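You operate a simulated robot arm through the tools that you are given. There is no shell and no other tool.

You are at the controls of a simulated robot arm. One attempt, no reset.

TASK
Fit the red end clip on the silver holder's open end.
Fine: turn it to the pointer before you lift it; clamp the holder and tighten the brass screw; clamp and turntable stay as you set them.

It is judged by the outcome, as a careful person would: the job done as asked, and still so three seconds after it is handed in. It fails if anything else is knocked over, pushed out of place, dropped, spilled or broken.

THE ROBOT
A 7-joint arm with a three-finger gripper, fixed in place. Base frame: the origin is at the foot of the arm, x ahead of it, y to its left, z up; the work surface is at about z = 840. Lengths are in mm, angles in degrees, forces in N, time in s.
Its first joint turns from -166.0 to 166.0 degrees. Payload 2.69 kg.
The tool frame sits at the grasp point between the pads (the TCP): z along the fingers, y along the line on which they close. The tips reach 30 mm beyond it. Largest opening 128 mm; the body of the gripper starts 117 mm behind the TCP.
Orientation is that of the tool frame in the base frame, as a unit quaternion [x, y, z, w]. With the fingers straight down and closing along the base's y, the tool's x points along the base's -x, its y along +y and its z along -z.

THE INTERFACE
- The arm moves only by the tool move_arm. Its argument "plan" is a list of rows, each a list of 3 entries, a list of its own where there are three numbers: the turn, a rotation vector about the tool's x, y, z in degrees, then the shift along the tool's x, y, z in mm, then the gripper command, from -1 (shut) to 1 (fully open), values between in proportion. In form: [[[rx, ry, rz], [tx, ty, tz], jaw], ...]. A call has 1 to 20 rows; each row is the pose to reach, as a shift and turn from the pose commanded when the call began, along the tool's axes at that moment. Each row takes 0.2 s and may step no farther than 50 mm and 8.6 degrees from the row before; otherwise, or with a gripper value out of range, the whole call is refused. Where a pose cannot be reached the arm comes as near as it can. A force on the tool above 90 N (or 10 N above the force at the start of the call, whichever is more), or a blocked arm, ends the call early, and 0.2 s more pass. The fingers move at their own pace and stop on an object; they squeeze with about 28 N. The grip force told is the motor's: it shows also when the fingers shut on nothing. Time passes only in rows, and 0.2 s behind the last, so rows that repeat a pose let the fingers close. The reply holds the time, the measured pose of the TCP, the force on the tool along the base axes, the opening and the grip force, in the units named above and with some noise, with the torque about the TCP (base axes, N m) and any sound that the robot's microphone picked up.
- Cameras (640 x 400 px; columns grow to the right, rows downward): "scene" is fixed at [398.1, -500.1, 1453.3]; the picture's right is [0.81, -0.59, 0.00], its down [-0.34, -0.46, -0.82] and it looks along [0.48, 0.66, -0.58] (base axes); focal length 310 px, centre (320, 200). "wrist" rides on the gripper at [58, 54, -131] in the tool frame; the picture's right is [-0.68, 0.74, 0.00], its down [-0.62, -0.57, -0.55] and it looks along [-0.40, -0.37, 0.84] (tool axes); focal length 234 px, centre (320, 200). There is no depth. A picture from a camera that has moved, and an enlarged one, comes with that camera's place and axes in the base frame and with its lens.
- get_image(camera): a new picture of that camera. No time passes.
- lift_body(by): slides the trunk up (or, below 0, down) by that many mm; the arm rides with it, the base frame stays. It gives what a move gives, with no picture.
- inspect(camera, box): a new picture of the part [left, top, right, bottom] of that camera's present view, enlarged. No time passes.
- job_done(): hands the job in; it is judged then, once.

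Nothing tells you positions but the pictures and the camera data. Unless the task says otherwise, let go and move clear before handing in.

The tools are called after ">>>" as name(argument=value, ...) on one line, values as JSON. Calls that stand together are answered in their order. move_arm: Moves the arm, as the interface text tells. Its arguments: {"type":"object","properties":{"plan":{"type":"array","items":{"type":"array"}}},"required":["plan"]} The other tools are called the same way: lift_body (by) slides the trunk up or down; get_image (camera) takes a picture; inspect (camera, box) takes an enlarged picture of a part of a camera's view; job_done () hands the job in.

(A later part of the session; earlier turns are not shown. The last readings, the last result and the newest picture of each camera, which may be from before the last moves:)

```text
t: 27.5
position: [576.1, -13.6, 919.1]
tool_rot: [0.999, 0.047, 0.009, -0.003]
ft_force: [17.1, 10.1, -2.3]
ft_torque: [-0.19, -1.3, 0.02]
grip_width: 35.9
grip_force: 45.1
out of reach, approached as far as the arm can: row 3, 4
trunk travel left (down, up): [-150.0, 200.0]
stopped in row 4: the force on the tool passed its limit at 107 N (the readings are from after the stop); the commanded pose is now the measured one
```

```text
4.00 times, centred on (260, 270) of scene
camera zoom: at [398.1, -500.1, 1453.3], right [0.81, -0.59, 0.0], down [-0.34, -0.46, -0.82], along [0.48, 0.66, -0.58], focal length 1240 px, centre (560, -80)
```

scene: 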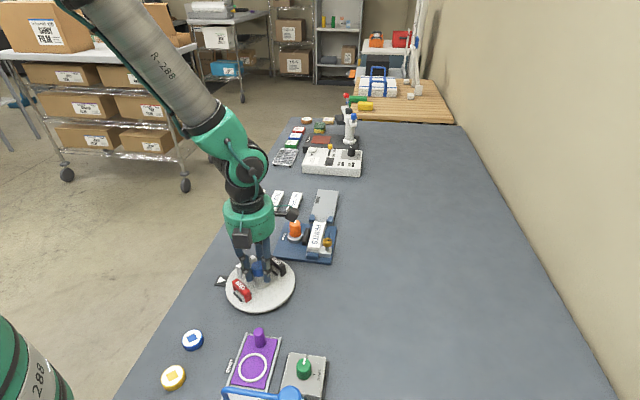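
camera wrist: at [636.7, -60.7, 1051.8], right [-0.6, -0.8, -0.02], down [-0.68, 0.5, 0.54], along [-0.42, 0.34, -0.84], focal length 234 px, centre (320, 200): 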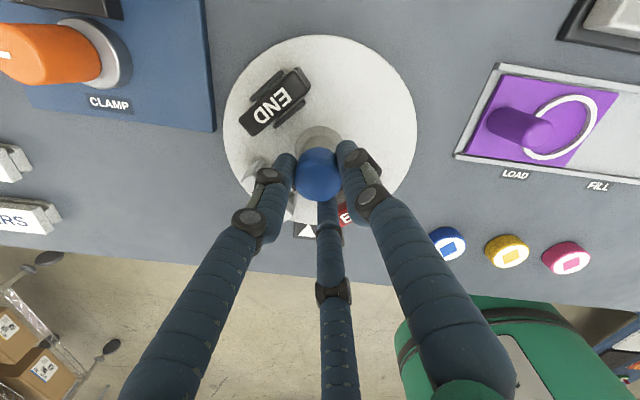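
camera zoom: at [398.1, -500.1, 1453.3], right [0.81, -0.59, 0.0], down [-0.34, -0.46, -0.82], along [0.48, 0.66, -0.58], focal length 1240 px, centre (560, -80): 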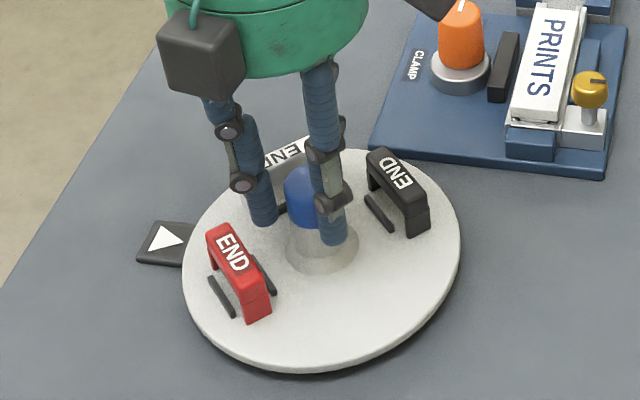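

The wrist reached its joint limit with the table at about -141°. I'll release, lift, straighten the tool, and swing back to re-grip for the remaining ~39°.

>>> move_arm(plan=[[[0, 0, 0], [0, 0, 0], -0.25], [[0, 0, 0], [0, 0, 0], -0.25], [[0, 0, 0], [0, 0, -15], -0.25], [[0, 0, 0], [0, 0, -30], -0.25], [[-0.3, -1.05, 0], [0, 0, -45], -0.25], [[-0.3, -1.05, 0], [0, 0, -45], -0.25]])

>>> inspect(camera="scene", box=[210, 220, 310, 320])

>>> get_image(camera="wrist")

```text
t: 28.9
position: [571.0, -16.1, 965.7]
tool_rot: [0.999, 0.047, -0.002, -0.002]
ft_force: [0.2, 0.3, -0.5]
ft_torque: [-0.03, -0.03, -0.01]
grip_width: 47.8
grip_force: 0.0
trunk travel left (down, up): [-150.0, 200.0]
```

```text
4.00 times, centred on (260, 270) of scene
camera zoom: at [398.1, -500.1, 1453.3], right [0.81, -0.59, 0.0], down [-0.34, -0.46, -0.82], along [0.48, 0.66, -0.58], focal length 1240 px, centre (560, -80)
```

zoom: 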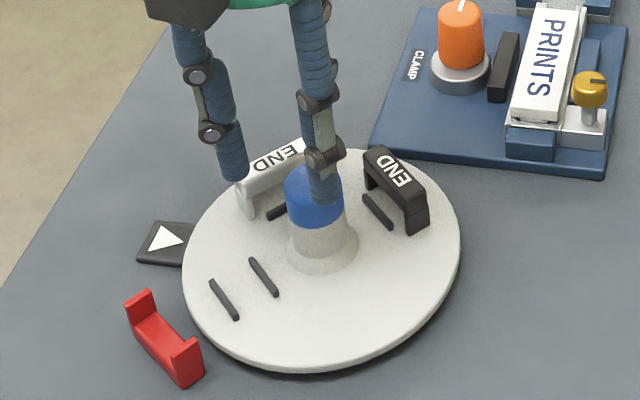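

```text
taken
camera wrist: at [634.6, -63.2, 1095.9], right [-0.6, -0.8, 0.0], down [-0.66, 0.5, 0.55], along [-0.44, 0.33, -0.83], focal length 234 px, centre (320, 200)
```

wrist: 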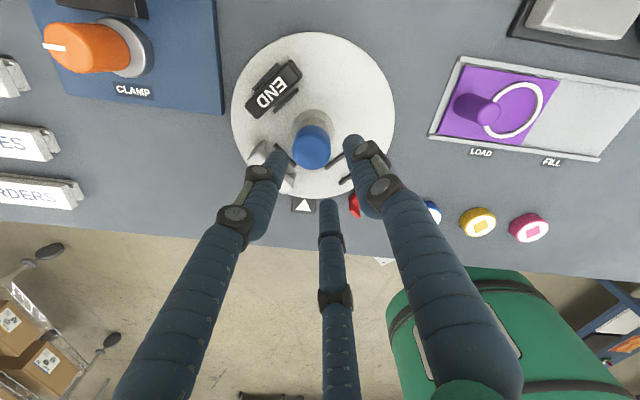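

The red clip was knocked off the turntable when the fingers opened: evidently a third finger really exists on that side. It now lies on the table beside the disk. I'll look closely before doing anything else.

>>> inspect(camera="scene", box=[200, 270, 280, 330])

>>> inspect(camera="wrist", box=[220, 20, 420, 230])

>>> get_image(camera="scene")

```text
6.67 times, centred on (240, 300) of scene
camera zoom: at [398.1, -500.1, 1453.3], right [0.81, -0.59, 0.0], down [-0.34, -0.46, -0.82], along [0.48, 0.66, -0.58], focal length 2066 px, centre (853, -467)
```

zoom: 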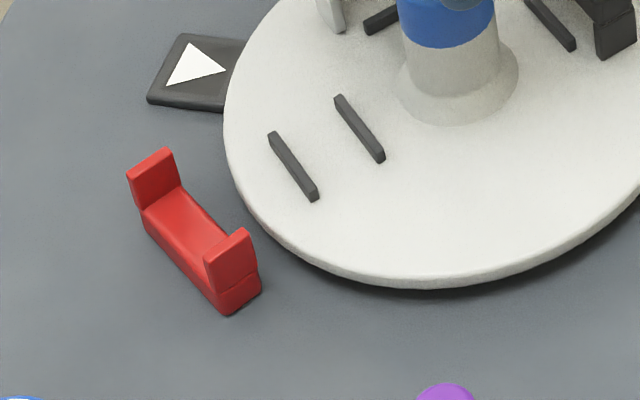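

```text
1.90 times, centred on (320, 125) of wrist
camera zoom: at [634.6, -63.2, 1095.9], right [-0.6, -0.8, 0.0], down [-0.66, 0.5, 0.55], along [-0.44, 0.33, -0.83], focal length 446 px, centre (320, 343)
```

zoom: 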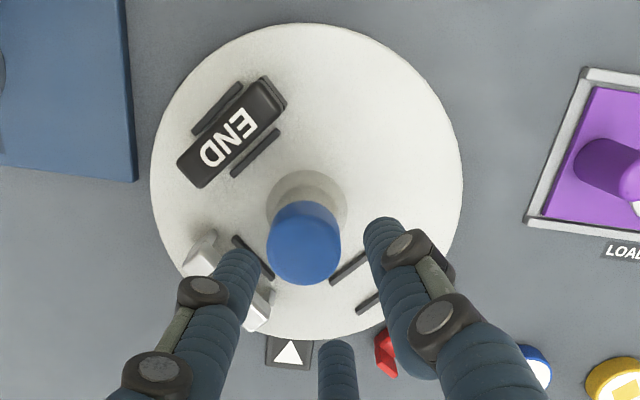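

```text
taken
```

scene: 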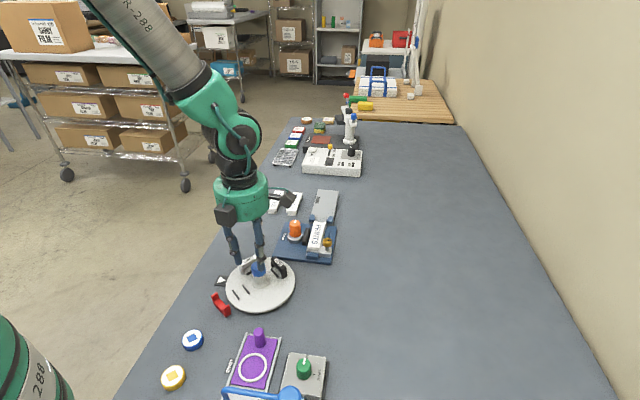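

The red clip lies upside down on the table near (473, -20), outside the disk. A careful recovery is: pick it up, flip it upright, put it back in its nest, turn the nest to the pointer and only then lift it. First I'll rise, unwind the wrist and get a good view.

>>> move_arm(plan=[[[0, 0, -8.4], [-2, 0, -15], -0.25], [[0, 0, -16.8], [-7, -0.5, -30], -0.6], [[0, 0, -25.2], [-12, -1, -45], -1], [[0, 0, -33.6], [-17, -1.5, -60], -1], [[0, 0, -42], [-22, -2, -75], -1], [[0, 0, -50.4], [-27, -2.5, -75], -1], [[0, 0, -58.8], [-32, -3, -75], -1], [[0, 0, -67.2], [-37, -3.5, -75], -1], [[0, 0, -75.6], [-42, -4, -75], -1], [[0, 0, -84], [-47, -4.5, -75], -1], [[0, 0, -92.4], [-52, -5, -75], -1], [[0, 0, -100.8], [-57, -5.5, -75], -1], [[0, 0, -109.2], [-62, -6, -75], -1], [[0, 0, -117.6], [-67, -6.5, -75], -1], [[0, 0, -126], [-72, -7, -75], -1], [[0, 0, -134.4], [-77, -7.5, -75], -1], [[0, 0, -142.8], [-82, -8, -75], -1], [[0, 0, -151.2], [-87, -8.5, -75], -1], [[0, 0, -159.6], [-92, -9, -75], -1], [[0, 0, -168], [-97, -9, -75], -1]])

>>> get_image(camera="wrist")

>>> get_image(camera="scene")

```text
t: 33.1
position: [473.1, -14.8, 1038.7]
tool_rot: [0.057, 0.998, 0.0, -0.003]
ft_force: [0.2, -0.1, 0.4]
ft_torque: [0.0, 0.04, -0.02]
grip_width: 1.9
grip_force: 28.0
trunk travel left (down, up): [-150.0, 200.0]
```

```text
taken
camera wrist: at [421.3, 46.7, 1171.0], right [0.76, 0.66, 0.0], down [0.55, -0.63, 0.55], along [0.36, -0.41, -0.84], focal length 234 px, centre (320, 200)
```

wrist: 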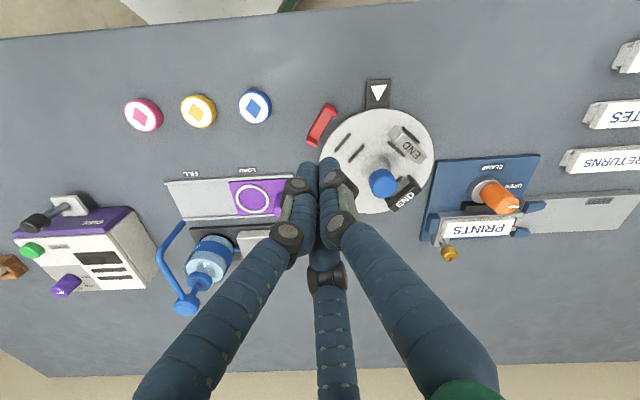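

```text
taken
```

scene: 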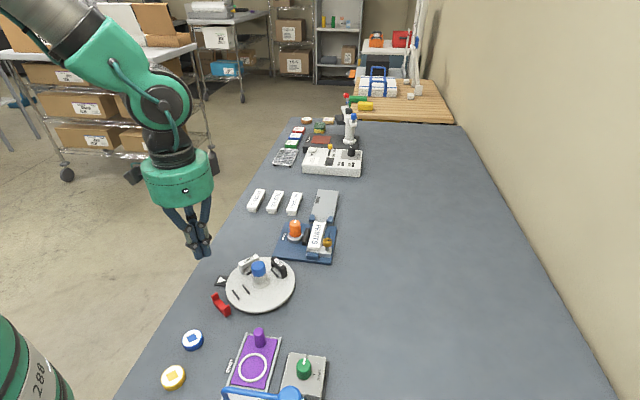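

>>> inspect(camera="wrist", box=[290, 90, 370, 160])

>>> inspect(camera="wrist", box=[300, 70, 450, 220])

>>> inspect(camera="scene", box=[195, 280, 255, 330])

```text
5.71 times, centred on (330, 125) of wrist
camera zoom: at [421.3, 46.7, 1171.0], right [0.76, 0.66, 0.0], down [0.55, -0.63, 0.55], along [0.36, -0.41, -0.84], focal length 1338 px, centre (263, 629)
```

zoom: 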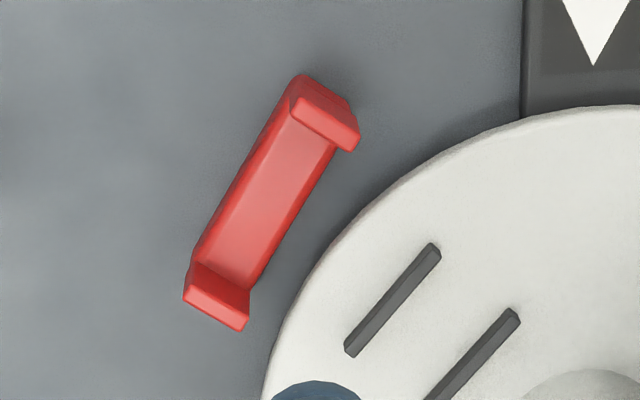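

```text
2.67 times, centred on (375, 145) of wrist
camera zoom: at [421.3, 46.7, 1171.0], right [0.76, 0.66, 0.0], down [0.55, -0.63, 0.55], along [0.36, -0.41, -0.84], focal length 624 px, centre (173, 347)
```

zoom: 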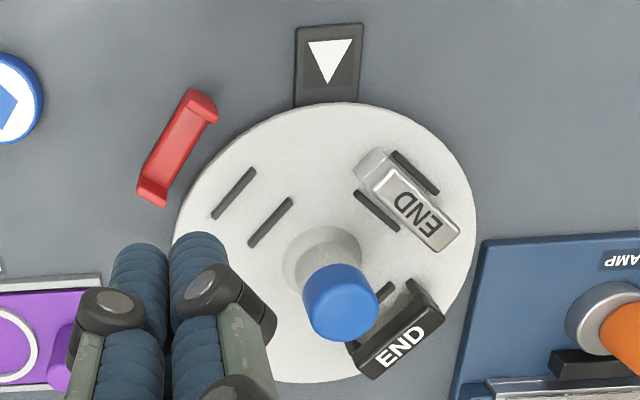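

```text
8.00 times, centred on (225, 305) of scene
camera zoom: at [398.1, -500.1, 1453.3], right [0.81, -0.59, 0.0], down [-0.34, -0.46, -0.82], along [0.48, 0.66, -0.58], focal length 2480 px, centre (1080, -640)
```

zoom: 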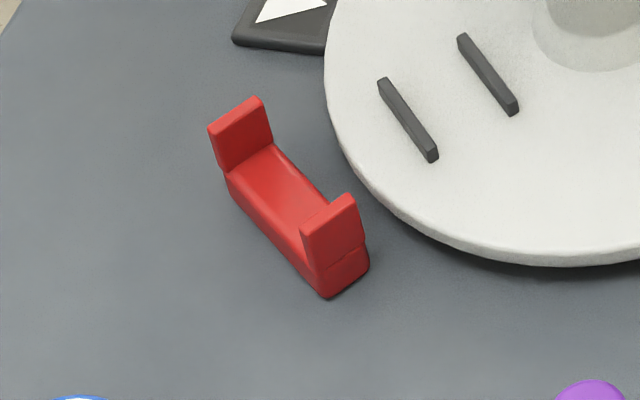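

I now have better heights: disk top ≈ 858, knob top ≈ 908, and the clip upside down at about (479, -17). Before handling it, I want to know for sure whether the third finger is physically real. I'll go to an empty table area for a gentle tilted touch test.

>>> move_arm(plan=[[[0, 0, 0], [-25, -24.2, 5], -1], [[0, 0, 0], [-50, -48.4, 10], -1], [[0, 0, 0], [-75, -72.6, 15], -1], [[0, 0, 0], [-100, -96.8, 20], -0.5], [[0, 0, 0], [-125, -121, 25], 0], [[0, 0, 0], [-150, -145.2, 30], 0.5], [[0, 0, 0], [-175, -169.4, 35], 1], [[0, 0, 0], [-200, -193.6, 39], 1], [[0, 0, 0], [-200, -193.6, 39], 1]])

>>> get_image(camera="wrist")

>>> get_image(camera="scene")

```text
t: 35.1
position: [650.9, -231.6, 996.6]
tool_rot: [0.058, 0.998, 0.001, -0.003]
ft_force: [0.2, -0.4, 0.4]
ft_torque: [0.03, 0.06, -0.01]
grip_width: 128.0
grip_force: 0.0
trunk travel left (down, up): [-150.0, 200.0]
```

```text
taken
camera wrist: at [599.6, -170.7, 1128.8], right [0.76, 0.65, 0.0], down [0.55, -0.63, 0.55], along [0.35, -0.41, -0.84], focal length 234 px, centre (320, 200)
```

wrist: 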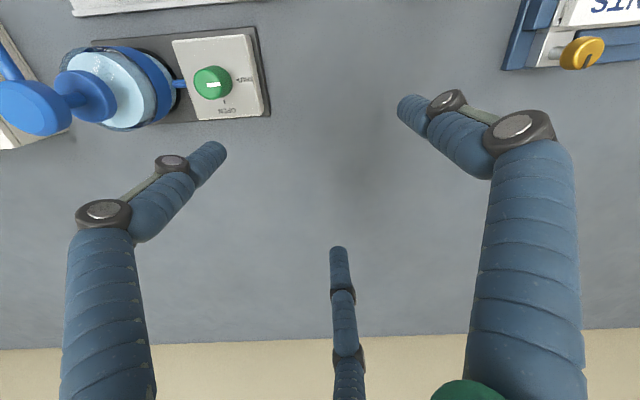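

```text
taken
```

scene: 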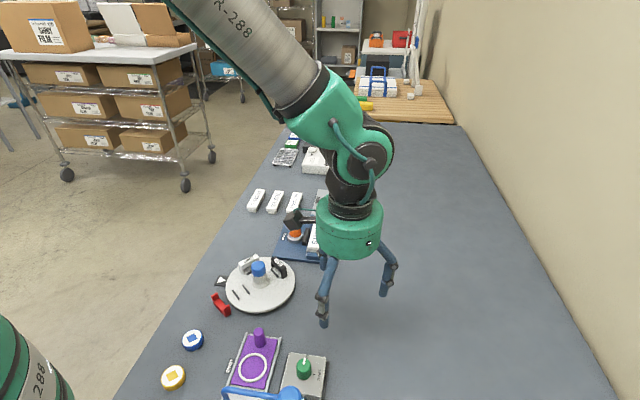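

>>> move_arm(plan=[[[0, 3, 0], [0, 0, 30], 1], [[0, 6, 0], [0, 0, 60], 1], [[0, 6, 0], [0, 0, 90], 1], [[0, 6, 0], [0, 0, 108], 1], [[0, 6, 0], [0, 0, 114], 1], [[0, 6, 0], [0, 0, 114], 1]])

```text
t: 36.5
position: [649.5, -231.4, 885.0]
tool_rot: [0.058, 0.997, 0.003, -0.055]
ft_force: [-0.7, -0.8, 0.1]
ft_torque: [-0.03, 0.0, 0.01]
grip_width: 127.9
grip_force: 0.0
trunk travel left (down, up): [-150.0, 200.0]
```

>>> move_arm(plan=[[[0, 0, 0], [-0.2, 0, 2], 1], [[0, 0, 0], [-0.4, 0, 4], 1], [[0, 0, 0], [-0.6, 0, 5.5], 1], [[0, 0, 0], [-0.6, 0, 5.5], 1]])

>>> move_arm(plan=[[[0, 0, 0], [-0.1, 0, 1], 1], [[0, 0, 0], [-0.2, 0, 2], 1], [[0, 0, 0], [-0.2, 0, 2], 1]])

>>> move_arm(plan=[[[0, 0, 0], [-0.1, 0, 1], 1], [[0, 0, 0], [-0.2, 0, 1.5], 1], [[0, 0, 0], [-0.2, 0, 1.5], 1]])

```text
t: 37.5
position: [648.8, -230.1, 880.1]
tool_rot: [0.058, 0.997, 0.003, -0.054]
ft_force: [-0.4, 1.3, 1.5]
ft_torque: [-0.04, 0.15, -0.04]
grip_width: 127.8
grip_force: 0.0
trunk travel left (down, up): [-150.0, 200.0]
```

```text
t: 38.3
position: [648.7, -230.3, 878.3]
tool_rot: [0.057, 0.997, 0.003, -0.054]
ft_force: [-13.5, 2.7, 29.7]
ft_torque: [-0.88, 1.82, -0.48]
grip_width: 128.2
grip_force: 0.4
trunk travel left (down, up): [-150.0, 200.0]
```

```text
t: 39.1
position: [647.8, -231.1, 879.0]
tool_rot: [0.058, 0.997, 0.003, -0.053]
ft_force: [-17.9, -12.5, 48.7]
ft_torque: [-1.62, 3.15, 0.06]
grip_width: 128.2
grip_force: 0.6
trunk travel left (down, up): [-150.0, 200.0]
```

The touch came on a finger at about (596, -261): that is the third finger, landing on the edge of the green-knob device's base plate. So the hand really has three fingers. I'll lift straight up right away and check the device.

>>> move_arm(plan=[[[0, 0, 0], [0.5, 0, -5], 1], [[0, 0, 0], [2, 0, -20], 1], [[0, 0, 0], [5, 0, -50], 1], [[0, -6, 0], [10, 0, -95], 1], [[0, -6, 0], [10, 0, -95], 1]])

>>> get_image(camera="wrist")

>>> get_image(camera="scene")

```text
t: 40.3
position: [648.8, -229.3, 972.8]
tool_rot: [0.057, 0.998, 0.0, -0.001]
ft_force: [0.0, -0.8, 0.9]
ft_torque: [-0.05, -0.06, 0.0]
grip_width: 128.1
grip_force: 0.0
trunk travel left (down, up): [-150.0, 200.0]
```

```text
taken
camera wrist: at [597.7, -168.1, 1104.3], right [0.76, 0.65, 0.0], down [0.55, -0.63, 0.55], along [0.36, -0.42, -0.84], focal length 234 px, centre (320, 200)
```

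wrist: 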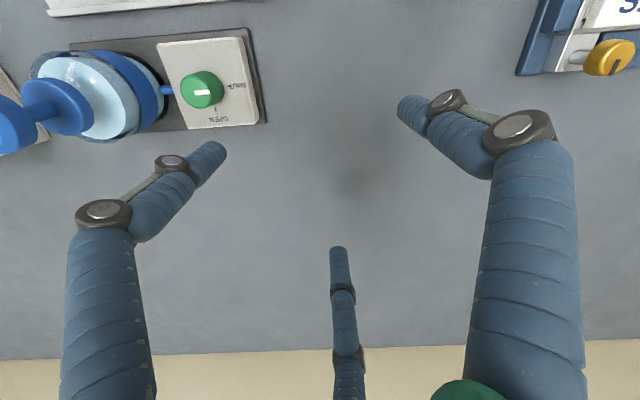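

```text
taken
```

scene: 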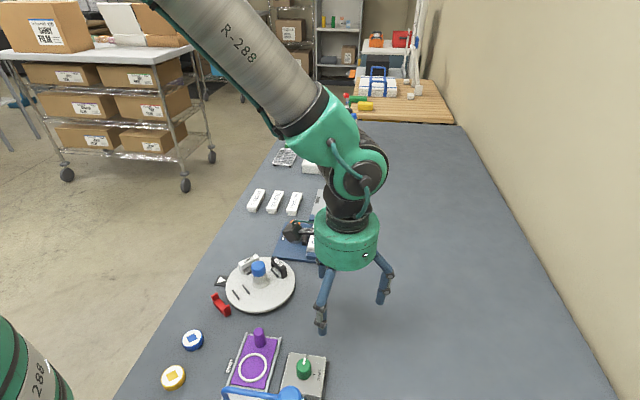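

The green device looks unmoved. The hand does have three real fingers at 120°. With that known, I can pinch the clip on its end faces between the two rear fingers. I'll go above the clip with the hand turned so the single finger stays on the side away from the disk, and see whether that yaw is reachable.

>>> move_arm(plan=[[[0, 0, 0], [5, 4, -22], 1], [[0, 0, 0], [15, 13, -45], 1], [[0, 0, -8], [31, 27, -67], 0.4], [[0, 0, -16], [47, 41, -67], 0.4], [[0, 0, -24], [63, 55, -67], 0.4], [[0, 0, -32], [79, 69, -67], 0.4], [[0, 0, -40], [95, 83, -67], 0.4], [[0, 0, -48], [111, 97, -67], 0.4], [[0, 0, -56], [127, 111, -67], 0.4], [[0, 0, -64], [143, 125, -67], 0.4], [[0, 0, -72], [159, 139, -67], 0.4], [[0, 0, -80], [175, 153, -67], 0.4], [[0, 0, -88], [190, 167, -67], 0.4], [[0, 0, -96], [204, 178, -67], 0.4], [[0, 0, -104], [213.6, 185.3, -67], 0.4], [[0, 0, -106.3], [213.6, 185.3, -67], 0.4], [[0, 0, -106.3], [213.6, 185.3, -67], 0.4]])

>>> get_image(camera="wrist")

>>> get_image(camera="scene")

```text
t: 43.9
position: [457.8, -19.6, 1039.9]
tool_rot: [0.765, -0.645, -0.001, 0.001]
ft_force: [-0.3, 0.1, -0.7]
ft_torque: [0.01, -0.04, -0.01]
grip_width: 89.6
grip_force: 0.1
trunk travel left (down, up): [-150.0, 200.0]
```

```text
taken
camera wrist: at [415.7, -87.0, 1172.1], right [-0.84, 0.54, 0.0], down [0.46, 0.7, 0.55], along [0.29, 0.46, -0.84], focal length 234 px, centre (320, 200)
```

wrist: 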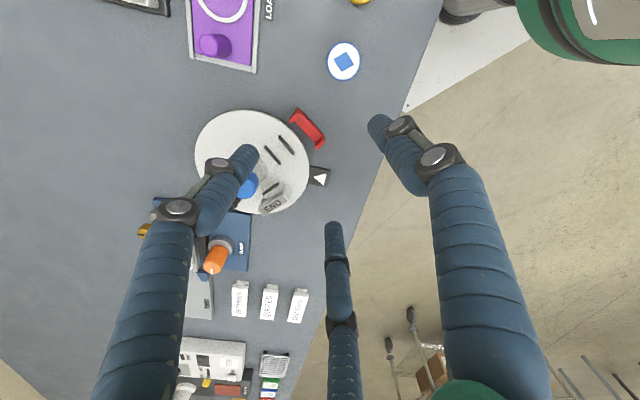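

```text
taken
```

scene: 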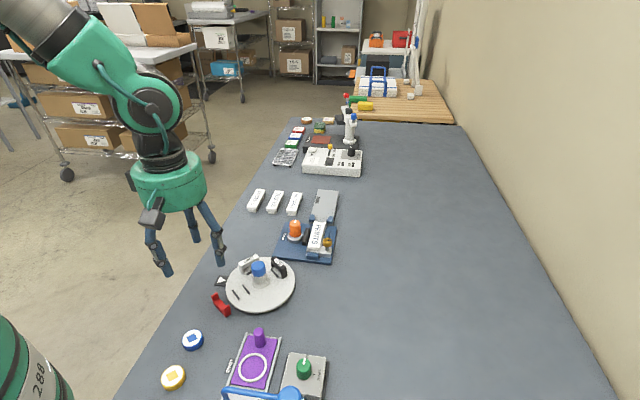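

The yaw is reachable. I'll zoom in to locate the clip accurately from here, plus the coin next to it.

>>> inspect(camera="wrist", box=[260, 90, 360, 170])

>>> inspect(camera="wrist", box=[280, 30, 400, 130])

```text
5.00 times, centred on (310, 130) of wrist
camera zoom: at [415.7, -87.0, 1172.1], right [-0.84, 0.54, 0.0], down [0.46, 0.7, 0.55], along [0.29, 0.46, -0.84], focal length 1171 px, centre (370, 550)
```

zoom: 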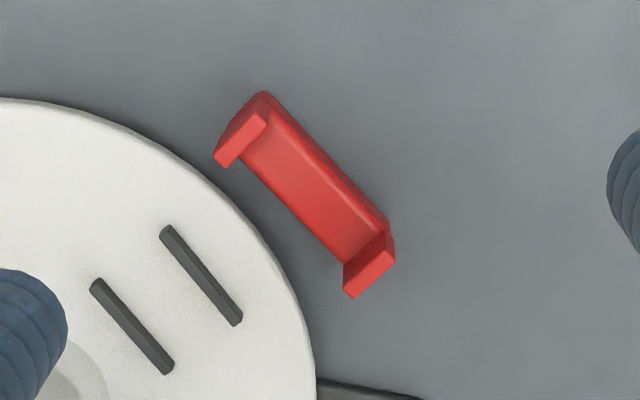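

```text
4.00 times, centred on (340, 80) of wrist
camera zoom: at [415.7, -87.0, 1172.1], right [-0.84, 0.54, 0.0], down [0.46, 0.7, 0.55], along [0.29, 0.46, -0.84], focal length 937 px, centre (240, 680)
```

zoom: 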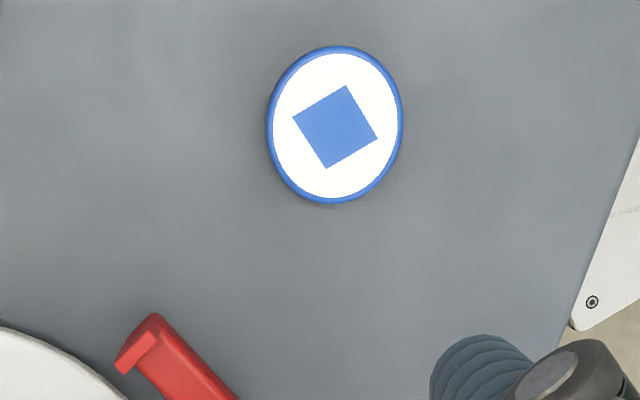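

The clip centre is at (479, -18) with its long axis near -80°. I'll descend to have the fingertips at about z=854, with the clip's ends between the two rear fingers.

>>> move_arm(plan=[[[0, 0, 0], [1.5, 1.3, 30], 0.4], [[0, 0, 0], [1.5, 1.3, 60], 0.4], [[0, 0, 0], [1.5, 1.3, 90], 0.4], [[0, 0, 0], [1.5, 1.3, 115], 0.4], [[0, 0, 0], [1.5, 1.3, 130], 0.4], [[0, 0, 0], [1.5, 1.3, 130], 0.4]])

>>> get_image(camera="wrist")

>>> inspect(camera="scene", box=[170, 230, 290, 330])

```text
t: 45.3
position: [457.6, -20.8, 909.9]
tool_rot: [0.765, -0.645, -0.002, 0.001]
ft_force: [0.3, 0.0, 0.2]
ft_torque: [0.03, -0.01, 0.02]
grip_width: 89.7
grip_force: 0.1
trunk travel left (down, up): [-150.0, 200.0]
```

```text
taken
camera wrist: at [414.4, -87.6, 1041.2], right [-0.84, 0.54, 0.0], down [0.46, 0.7, 0.55], along [0.29, 0.46, -0.84], focal length 234 px, centre (320, 200)
```

wrist: 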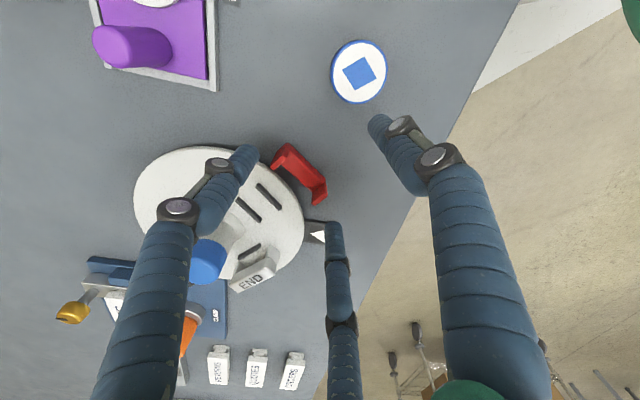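

```text
4.00 times, centred on (230, 280) of scene
camera zoom: at [398.1, -500.1, 1453.3], right [0.81, -0.59, 0.0], down [-0.34, -0.46, -0.82], along [0.48, 0.66, -0.58], focal length 1240 px, centre (680, -120)
```

zoom: 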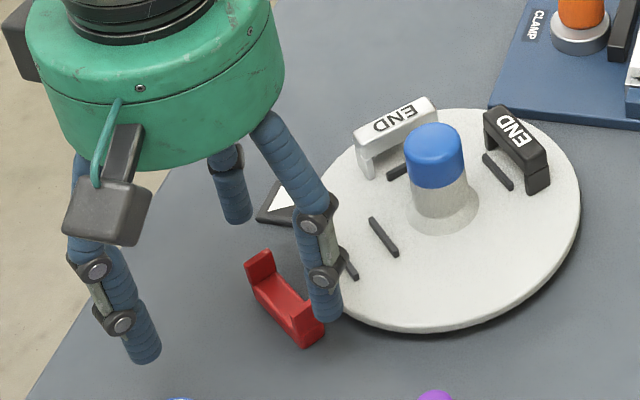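

The clip lies between the two rear fingers. I'll shift 3 mm and lower to grasp height.

>>> move_arm(plan=[[[0, 0, 0], [0, 3, 8], 0.4], [[0, 0, 0], [0, 3, 16], 0.4], [[0, 0, 0], [0, 3, 24], 0.4], [[0, 0, 0], [0, 3, 27], 0.4], [[0, 0, 0], [0, 3, 27], 0.4]])

>>> inspect(camera="wrist", box=[220, 110, 400, 260])

>>> inspect(camera="scene", box=[180, 250, 280, 330])

```text
t: 46.5
position: [455.7, -23.0, 880.9]
tool_rot: [0.764, -0.645, -0.002, 0.001]
ft_force: [0.5, -0.6, -0.3]
ft_torque: [-0.02, 0.04, 0.03]
grip_width: 89.6
grip_force: 0.0
trunk travel left (down, up): [-150.0, 200.0]
```

```text
2.67 times, centred on (310, 185) of wrist
camera zoom: at [411.7, -87.8, 1013.0], right [-0.84, 0.54, 0.0], down [0.46, 0.7, 0.55], along [0.29, 0.46, -0.84], focal length 624 px, centre (347, 240)
```

zoom: 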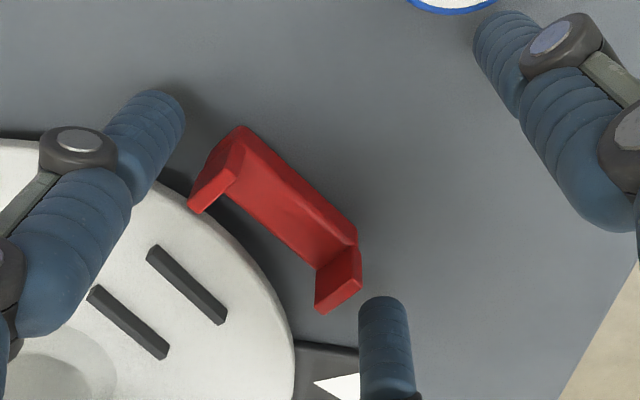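

```text
5.00 times, centred on (230, 290) of scene
camera zoom: at [398.1, -500.1, 1453.3], right [0.81, -0.59, 0.0], down [-0.34, -0.46, -0.82], along [0.48, 0.66, -0.58], focal length 1550 px, centre (770, -250)
```

zoom: 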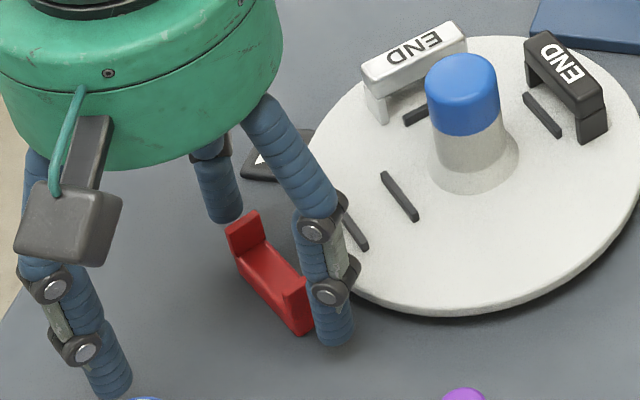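

The clip is lined up between fingers A and C. Closing now.

>>> move_arm(plan=[[[0, 0, 0], [0, 0, 0], 0.2], [[0, 0, 0], [0, 0, 0], 0.1], [[0, 0, 0], [0, 0, 0], -1], [[0, 0, 0], [0, 0, 0], -1], [[0, 0, 0], [0, 0, 0], -1]])

>>> inspect(camera="wrist", box=[220, 110, 400, 260])

>>> inspect(camera="scene", box=[180, 250, 280, 330])

```text
t: 47.7
position: [454.3, -22.3, 881.0]
tool_rot: [0.764, -0.645, -0.001, 0.001]
ft_force: [0.1, -0.2, 1.0]
ft_torque: [0.03, -0.04, 0.0]
grip_width: 60.5
grip_force: 28.2
trunk travel left (down, up): [-150.0, 200.0]
```

```text
2.67 times, centred on (310, 185) of wrist
camera zoom: at [411.8, -87.8, 1013.1], right [-0.84, 0.54, 0.0], down [0.46, 0.7, 0.55], along [0.29, 0.46, -0.84], focal length 624 px, centre (347, 240)
```

zoom: 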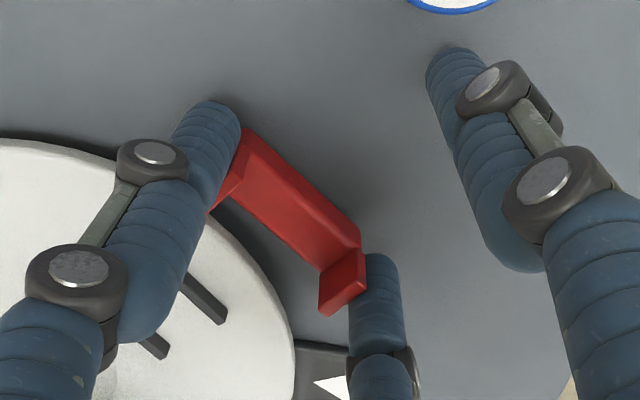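

```text
5.00 times, centred on (230, 290) of scene
camera zoom: at [398.1, -500.1, 1453.3], right [0.81, -0.59, 0.0], down [-0.34, -0.46, -0.82], along [0.48, 0.66, -0.58], focal length 1550 px, centre (770, -250)
```

zoom: 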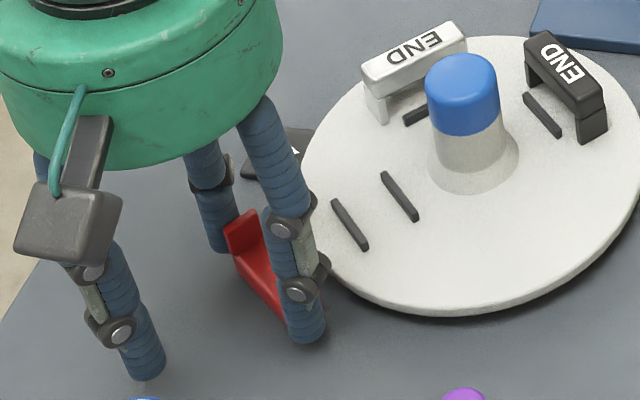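

The pinch holds at 60.5 mm. I'll lift gently and check that the clip comes along.

>>> move_arm(plan=[[[0, 0, 0], [0, 0, -5], -1], [[0, 0, 0], [0, 0, -12], -1], [[0, 0, 0], [0, 0, -22], -1], [[0, 0, 0], [0, 0, -35], -1], [[0, 0, 0], [0, 0, -50], -1], [[0, 0, 0], [0, 0, -50], -1]])

>>> inspect(camera="wrist", box=[220, 110, 400, 260])

>>> inspect(camera="scene", box=[180, 230, 280, 330])

```text
t: 49.1
position: [455.3, -22.9, 933.2]
tool_rot: [0.764, -0.645, -0.002, 0.001]
ft_force: [0.2, 0.5, -0.4]
ft_torque: [-0.03, -0.04, 0.02]
grip_width: 60.5
grip_force: 28.6
trunk travel left (down, up): [-150.0, 200.0]
```

```text
2.67 times, centred on (310, 185) of wrist
camera zoom: at [412.9, -88.3, 1064.9], right [-0.84, 0.54, 0.0], down [0.46, 0.7, 0.55], along [0.29, 0.46, -0.84], focal length 624 px, centre (347, 240)
```

zoom: 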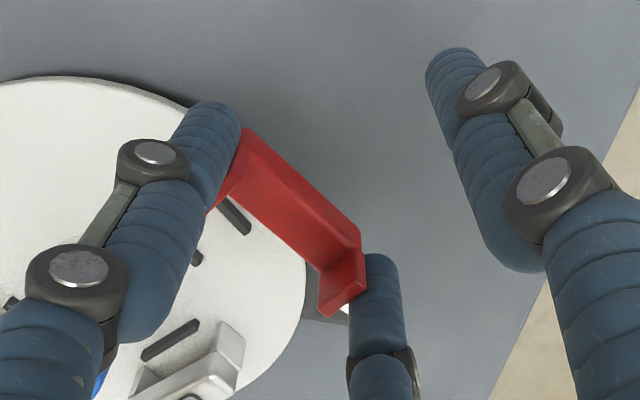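

```text
4.00 times, centred on (230, 280) of scene
camera zoom: at [398.1, -500.1, 1453.3], right [0.81, -0.59, 0.0], down [-0.34, -0.46, -0.82], along [0.48, 0.66, -0.58], focal length 1240 px, centre (680, -120)
```

zoom: 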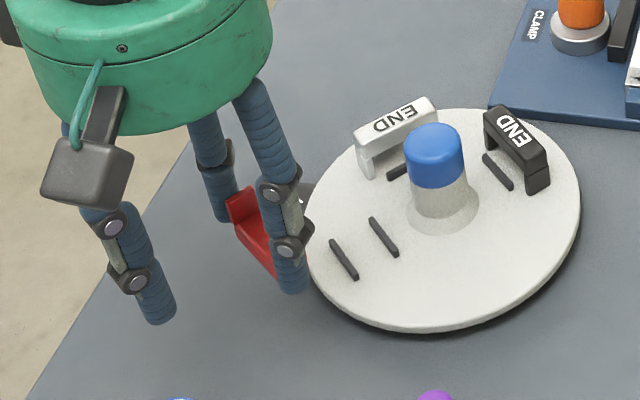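

The clip is held between fingers A and C. I'll carry it to the clear strip near the table's front edge and unwind the yaw, so I can tilt the hand there with its body hanging off the edge.

>>> move_arm(plan=[[[0, 0, 0], [0, 0, -20], -1], [[0, 0, 0], [0, 0, -45], -1], [[0, 0, 8.4], [-11.5, -7.8, -70], -1], [[0, 0, 16.8], [-23, -15.6, -70], -1], [[0, 0, 25.2], [-34.6, -23.5, -70], -1], [[0, 0, 33.6], [-46.1, -31.3, -70], -1], [[0, 0, 42], [-57.7, -39.2, -70], -1], [[0, 0, 50.4], [-69.2, -47, -70], -1], [[0, 0, 58.8], [-80.7, -54.8, -70], -1], [[0, 0, 67.2], [-92.3, -62.7, -70], -1], [[0, 0, 75.6], [-103.8, -70.5, -70], -1], [[0, 0, 84], [-115.3, -78.3, -70], -1], [[0, 0, 92.4], [-126.9, -86.2, -70], -1], [[0, 0, 100.8], [-138.4, -94, -70], -1], [[0, 0, 109.2], [-150, -101.8, -70], -1], [[0, 0, 117.6], [-161.5, -109.7, -70], -1], [[0, 0, 126], [-173, -117.5, -70], -1], [[0, 0, 134.4], [-184.5, -125.3, -70], -1], [[0, 0, 142.8], [-196, -133.2, -70], -1], [[0, 0, 151.2], [-207.6, -141, -70], -1]])

>>> get_image(camera="wrist")

>>> get_image(camera="scene")

```text
t: 53.3
position: [558.5, 204.4, 999.9]
tool_rot: [0.436, 0.9, -0.001, -0.002]
ft_force: [0.3, -0.5, -0.1]
ft_torque: [0.01, -0.06, -0.03]
grip_width: 60.4
grip_force: 27.7
trunk travel left (down, up): [-150.0, 200.0]
```

```text
taken
camera wrist: at [564.9, 284.9, 1131.9], right [1.0, -0.07, 0.0], down [-0.06, -0.83, 0.55], along [-0.04, -0.55, -0.84], focal length 234 px, centre (320, 200)
```

wrist: 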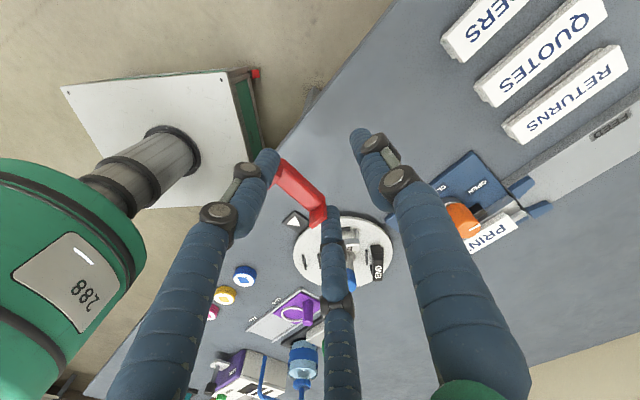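

```text
taken
```

scene: 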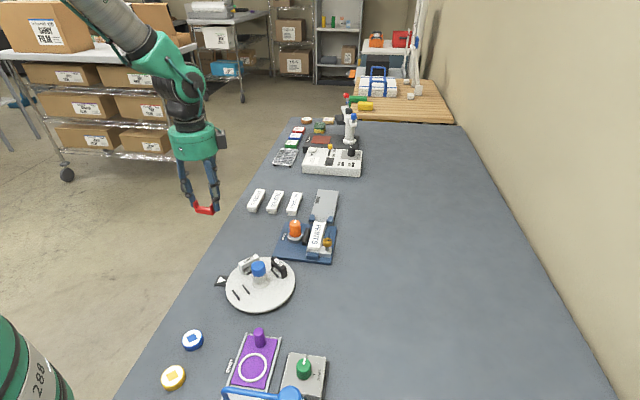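

The clip is still firmly held. I'll finish turning so the hand can tilt with its front pointing inward over the table, perpendicular to the edge.

>>> move_arm(plan=[[[0, 0, 8.4], [0, 0, 0], -1], [[0, 0, 16.8], [0, 0, 0], -1], [[0, 0, 25.2], [0, 0, 0], -1], [[0, 0, 33.6], [0, 0, 0], -1], [[0, 0, 42], [0, 0, 0], -1], [[0, 0, 50.4], [0, 0, 0], -1], [[0, 0, 58.8], [0, 0, 0], -1], [[0, 0, 67.2], [0, 0, 0], -1], [[0, 0, 75.6], [0, 0, 0], -1], [[0, 0, 83.3], [0, 0, 0], -1], [[0, 0, 83.3], [0, 0, 0], -1]])

>>> get_image(camera="wrist")

```text
t: 55.7
position: [559.0, 205.7, 1001.6]
tool_rot: [0.924, 0.383, -0.002, -0.002]
ft_force: [-0.5, -1.1, -0.8]
ft_torque: [-0.03, -0.05, 0.01]
grip_width: 60.7
grip_force: 27.6
trunk travel left (down, up): [-150.0, 200.0]
```

```text
taken
camera wrist: at [638.8, 210.0, 1133.3], right [0.04, -1.0, 0.0], down [-0.83, -0.04, 0.55], along [-0.55, -0.02, -0.83], focal length 234 px, centre (320, 200)
```

wrist: 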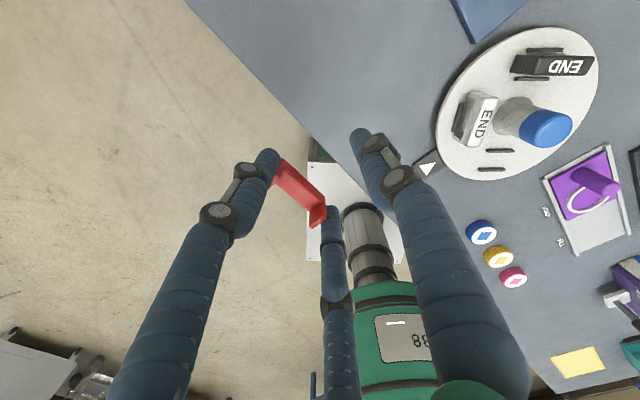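

Now I'll tilt the hand about the clip's long axis in the air, checking reachability.

>>> move_arm(plan=[[[-8, 0, 0], [0, 0, 0], -1], [[-16, 0, 0], [0, 0, 0], -1], [[-24, 0, 0], [0, 0, 0], -1], [[-32, 0, 0], [0, 0, 0], -1], [[-40, 0, 0], [0, 0, 0], -1], [[-40, 0, 0], [0, 0, 0], -1]])

>>> get_image(camera="scene")

```text
t: 57.1
position: [579.7, 179.7, 1023.7]
tool_rot: [0.904, 0.395, 0.062, 0.15]
ft_force: [-0.8, -1.0, 0.0]
ft_torque: [0.04, -0.08, 0.02]
grip_width: 60.3
grip_force: 27.6
out of reach, approached as far as the arm can: row 2, 3, 4, 5, 6
trunk travel left (down, up): [-150.0, 200.0]
```

```text
taken
```

scene: 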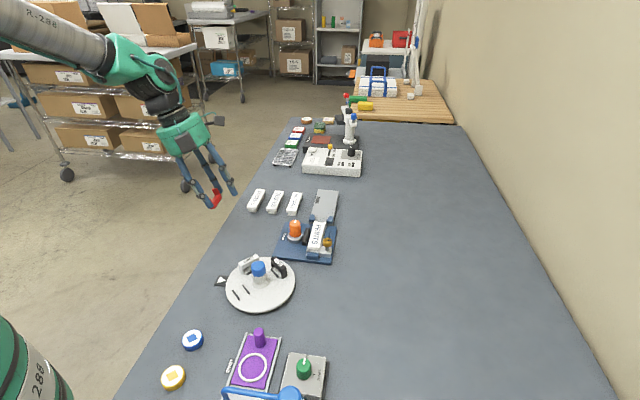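

That tilt direction is out of reach at this yaw. I'll undo it and try tilting in the arm's radial plane instead.

>>> move_arm(plan=[[[8, 0, 0], [0, 0, 0], -1], [[16, 0, 0], [0, 0, 0], -1], [[16, 0, 0], [0, 0, 0], -1]])

```text
t: 57.9
position: [579.3, 179.3, 1021.3]
tool_rot: [0.916, 0.4, 0.006, 0.022]
ft_force: [0.3, -0.7, -0.5]
ft_torque: [0.02, 0.02, 0.02]
grip_width: 60.7
grip_force: 28.1
trunk travel left (down, up): [-150.0, 200.0]
```

>>> move_arm(plan=[[[2.6, 0, 0], [0, 0, 0], -1], [[2.6, 0, 0], [0, 0, 0], -1]])

>>> move_arm(plan=[[[0, 0, -8.5], [0, 0, 0], -1], [[0, 0, -17], [0, 0, 0], -1], [[0, 0, -25.5], [0, 0, 0], -1], [[0, 0, -34], [0, 0, 0], -1], [[0, 0, -42.5], [0, 0, 0], -1], [[0, 0, -51], [0, 0, 0], -1], [[0, 0, -59.5], [0, 0, 0], -1], [[0, 0, -59.5], [0, 0, 0], -1]])

>>> move_arm(plan=[[[-8, 0, 0], [0, 0, 0], -1], [[-16, 0, 0], [0, 0, 0], -1], [[-24, 0, 0], [0, 0, 0], -1], [[-32, 0, 0], [0, 0, 0], -1], [[-40, 0, 0], [0, 0, 0], -1], [[-40, 0, 0], [0, 0, 0], -1]])

```text
t: 58.5
position: [579.9, 179.4, 1022.7]
tool_rot: [0.917, 0.4, -0.002, 0.002]
ft_force: [0.8, 0.4, -0.6]
ft_torque: [0.0, 0.0, 0.02]
grip_width: 60.4
grip_force: 27.8
trunk travel left (down, up): [-150.0, 200.0]
```

```text
t: 60.3
position: [579.7, 179.3, 1021.1]
tool_rot: [0.597, 0.802, -0.003, 0.0]
ft_force: [0.6, 0.5, -0.5]
ft_torque: [0.0, 0.02, 0.0]
grip_width: 60.6
grip_force: 27.9
trunk travel left (down, up): [-150.0, 200.0]
```

```text
t: 61.7
position: [580.1, 178.6, 1019.6]
tool_rot: [0.562, 0.755, 0.27, 0.204]
ft_force: [0.8, 0.7, -0.9]
ft_torque: [0.0, 0.02, 0.03]
grip_width: 60.3
grip_force: 28.3
trunk travel left (down, up): [-150.0, 200.0]
```

The radial tilt works. Continuing toward about 78°.

>>> move_arm(plan=[[[-8, 0, 0], [0, 0, 0], -1], [[-16, 0, 0], [0, 0, 0], -1], [[-24, 0, 0], [0, 0, 0], -1], [[-32, 0, 0], [0, 0, 0], -1], [[-38, 0, 0], [0, 0, 0], -1], [[-38, 0, 0], [0, 0, 0], -1]])

>>> get_image(camera="scene")

>>> get_image(camera="wrist")

```text
t: 63.1
position: [580.6, 177.3, 1021.8]
tool_rot: [0.465, 0.625, 0.502, 0.376]
ft_force: [1.2, -0.8, -0.1]
ft_torque: [-0.01, -0.03, 0.0]
grip_width: 60.6
grip_force: 28.2
out of reach, approached as far as the arm can: row 1
trunk travel left (down, up): [-150.0, 200.0]
```

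```text
taken
```

scene: 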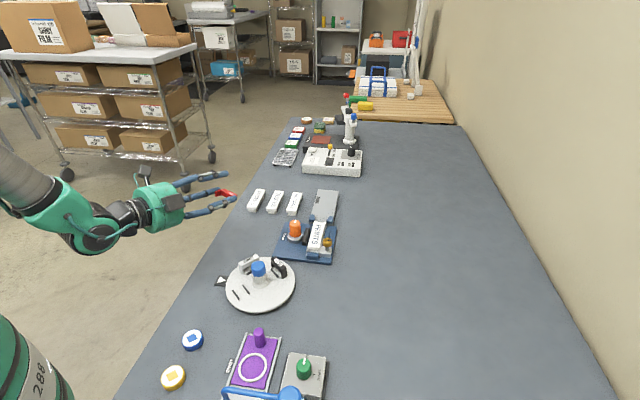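

```text
taken
camera wrist: at [451.0, 202.2, 1102.4], right [0.34, -0.6, 0.72], down [-0.45, -0.78, -0.43], along [0.82, -0.18, -0.54], focal length 234 px, centre (320, 200)
```

wrist: 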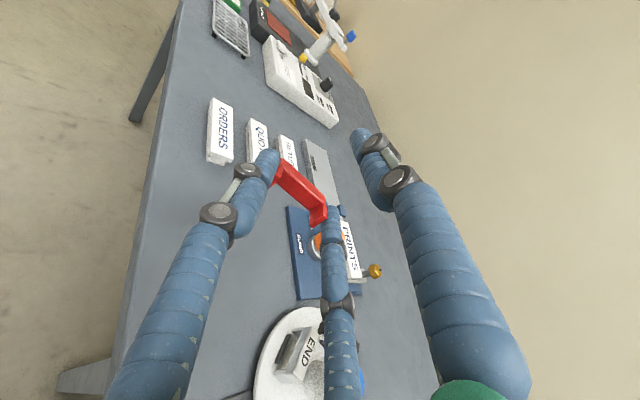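

I'm at 78° tilt with the clip held. I'll ease to 74° and lower toward the table, in the clear area by the edge.

>>> move_arm(plan=[[[3.7, 0, 0], [0, 0, 0], -1], [[3.7, 0, 0], [0, 0, 0], -1]])

>>> move_arm(plan=[[[0, 0, 0], [0, -19.2, 5.5], -1], [[0, 0, 0], [0, -38.4, 11], -1], [[0, 0, 0], [0, -57.7, 16.6], -1], [[0, 0, 0], [0, -76.9, 22.1], -1], [[0, 0, 0], [0, -96.1, 27.6], -1], [[0, 0, 0], [0, -96.1, 27.6], -1]])

>>> get_image(camera="scene")

>>> get_image(camera="wrist")

```text
t: 63.7
position: [579.3, 178.3, 1021.2]
tool_rot: [0.476, 0.642, 0.481, 0.361]
ft_force: [0.1, 0.7, -0.6]
ft_torque: [-0.04, -0.01, 0.0]
grip_width: 60.7
grip_force: 27.9
trunk travel left (down, up): [-150.0, 200.0]
```

```text
t: 65.1
position: [578.2, 178.9, 923.2]
tool_rot: [0.477, 0.642, 0.481, 0.36]
ft_force: [-0.8, -0.2, -0.2]
ft_torque: [0.02, -0.02, 0.0]
grip_width: 60.3
grip_force: 28.3
trunk travel left (down, up): [-150.0, 200.0]
```

```text
taken
```

scene: 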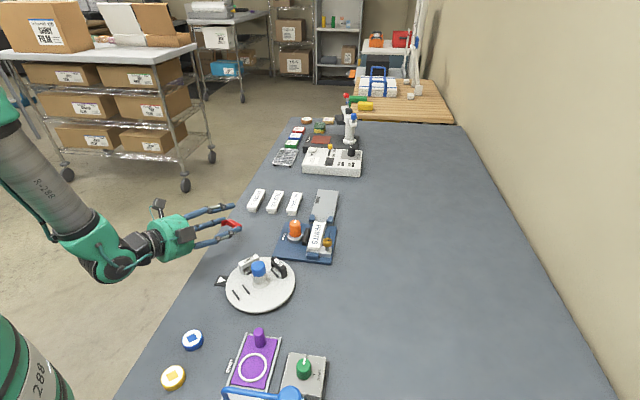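

```text
taken
camera wrist: at [455.2, 205.0, 1010.3], right [0.39, -0.59, 0.71], down [-0.48, -0.79, -0.39], along [0.79, -0.19, -0.59], focal length 234 px, centre (320, 200)
```

wrist: 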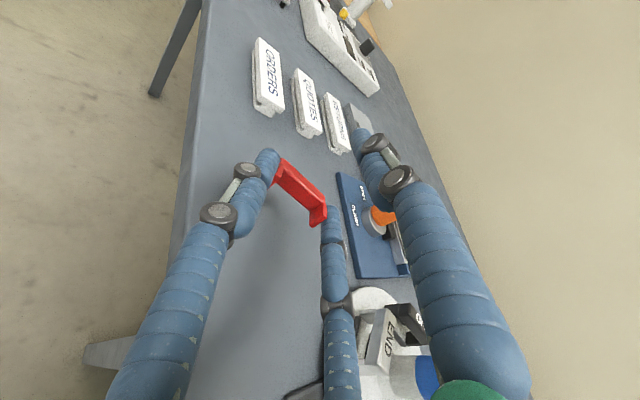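

Everything is clear. Lowering further, then in small steps until contact.

>>> move_arm(plan=[[[0, 0, 0], [0, -9.6, 2.8], -1], [[0, 0, 0], [0, -19.2, 5.5], -1], [[0, 0, 0], [0, -28.8, 8.3], -1], [[0, 0, 0], [0, -33.6, 9.7], -1], [[0, 0, 0], [0, -33.6, 9.7], -1]])

>>> inspect(camera="scene", box=[140, 180, 260, 280])

```text
t: 66.3
position: [578.7, 179.4, 887.7]
tool_rot: [0.477, 0.641, 0.482, 0.36]
ft_force: [-0.8, 0.6, 0.4]
ft_torque: [-0.02, -0.03, -0.02]
grip_width: 60.1
grip_force: 27.7
trunk travel left (down, up): [-150.0, 200.0]
```

```text
4.00 times, centred on (200, 230) of scene
camera zoom: at [398.1, -500.1, 1453.3], right [0.81, -0.59, 0.0], down [-0.34, -0.46, -0.82], along [0.48, 0.66, -0.58], focal length 1240 px, centre (800, 80)
```

zoom: 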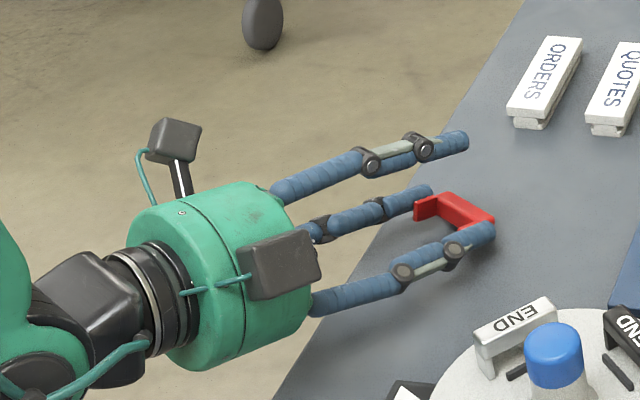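

>>> move_arm(plan=[[[0, 0, 0], [0, -2.4, 0.7], -1], [[0, 0, 0], [0, -4.8, 1.4], -1], [[0, 0, 0], [0, -4.8, 1.4], -1]])

>>> move_arm(plan=[[[0, 0, 0], [0, -1.4, 0.4], -1], [[0, 0, 0], [0, -1.4, 0.4], -1]])

```text
t: 67.1
position: [579.2, 180.3, 881.8]
tool_rot: [0.476, 0.641, 0.482, 0.361]
ft_force: [-0.5, 0.3, 0.3]
ft_torque: [0.04, -0.01, -0.02]
grip_width: 60.3
grip_force: 27.6
trunk travel left (down, up): [-150.0, 200.0]
```

```text
t: 67.7
position: [579.6, 180.3, 882.6]
tool_rot: [0.475, 0.641, 0.483, 0.361]
ft_force: [-1.5, 0.9, 11.5]
ft_torque: [0.33, -0.25, 0.03]
grip_width: 60.5
grip_force: 27.8
trunk travel left (down, up): [-150.0, 200.0]
```

Contact made. I'll open slightly to let the clip settle onto its side, then back straight out.

>>> move_arm(plan=[[[0, 0, 0], [0, 0, 0], 0.06], [[0, 0, 0], [0, 1.5, -0.4], 0.06], [[0, 0, 0], [0, 1.5, -0.4], 0.06], [[0, 0, 0], [0, 1.5, -0.4], 0.06]])

>>> inspect(camera="scene", box=[180, 190, 260, 270])

>>> inspect(camera="wrist", box=[220, 110, 400, 260])

```text
t: 68.7
position: [577.6, 179.3, 882.6]
tool_rot: [0.476, 0.641, 0.482, 0.362]
ft_force: [1.0, -0.2, -0.4]
ft_torque: [-0.03, -0.02, 0.0]
grip_width: 68.0
grip_force: 0.1
trunk travel left (down, up): [-150.0, 200.0]
```

```text
5.00 times, centred on (220, 230) of scene
camera zoom: at [398.1, -500.1, 1453.3], right [0.81, -0.59, 0.0], down [-0.34, -0.46, -0.82], along [0.48, 0.66, -0.58], focal length 1550 px, centre (820, 50)
```

zoom: 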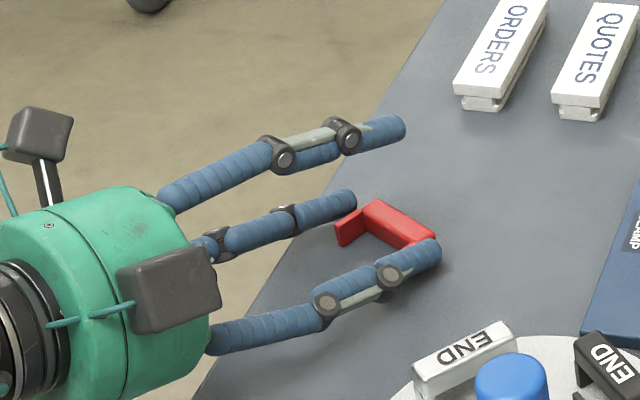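

```text
2.67 times, centred on (310, 185) of wrist
camera zoom: at [454.9, 205.5, 970.3], right [0.39, -0.59, 0.71], down [-0.48, -0.79, -0.39], along [0.79, -0.19, -0.59], focal length 624 px, centre (347, 240)
```

zoom: 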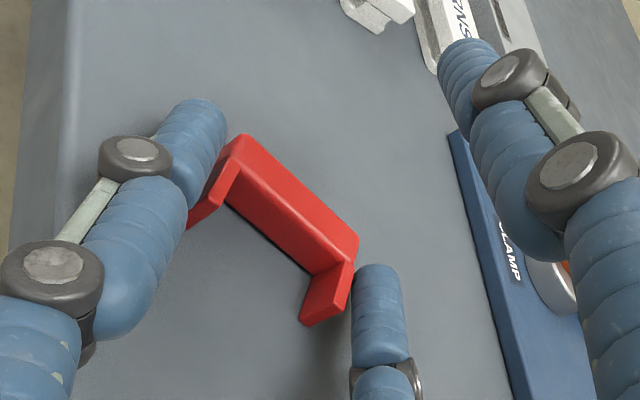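

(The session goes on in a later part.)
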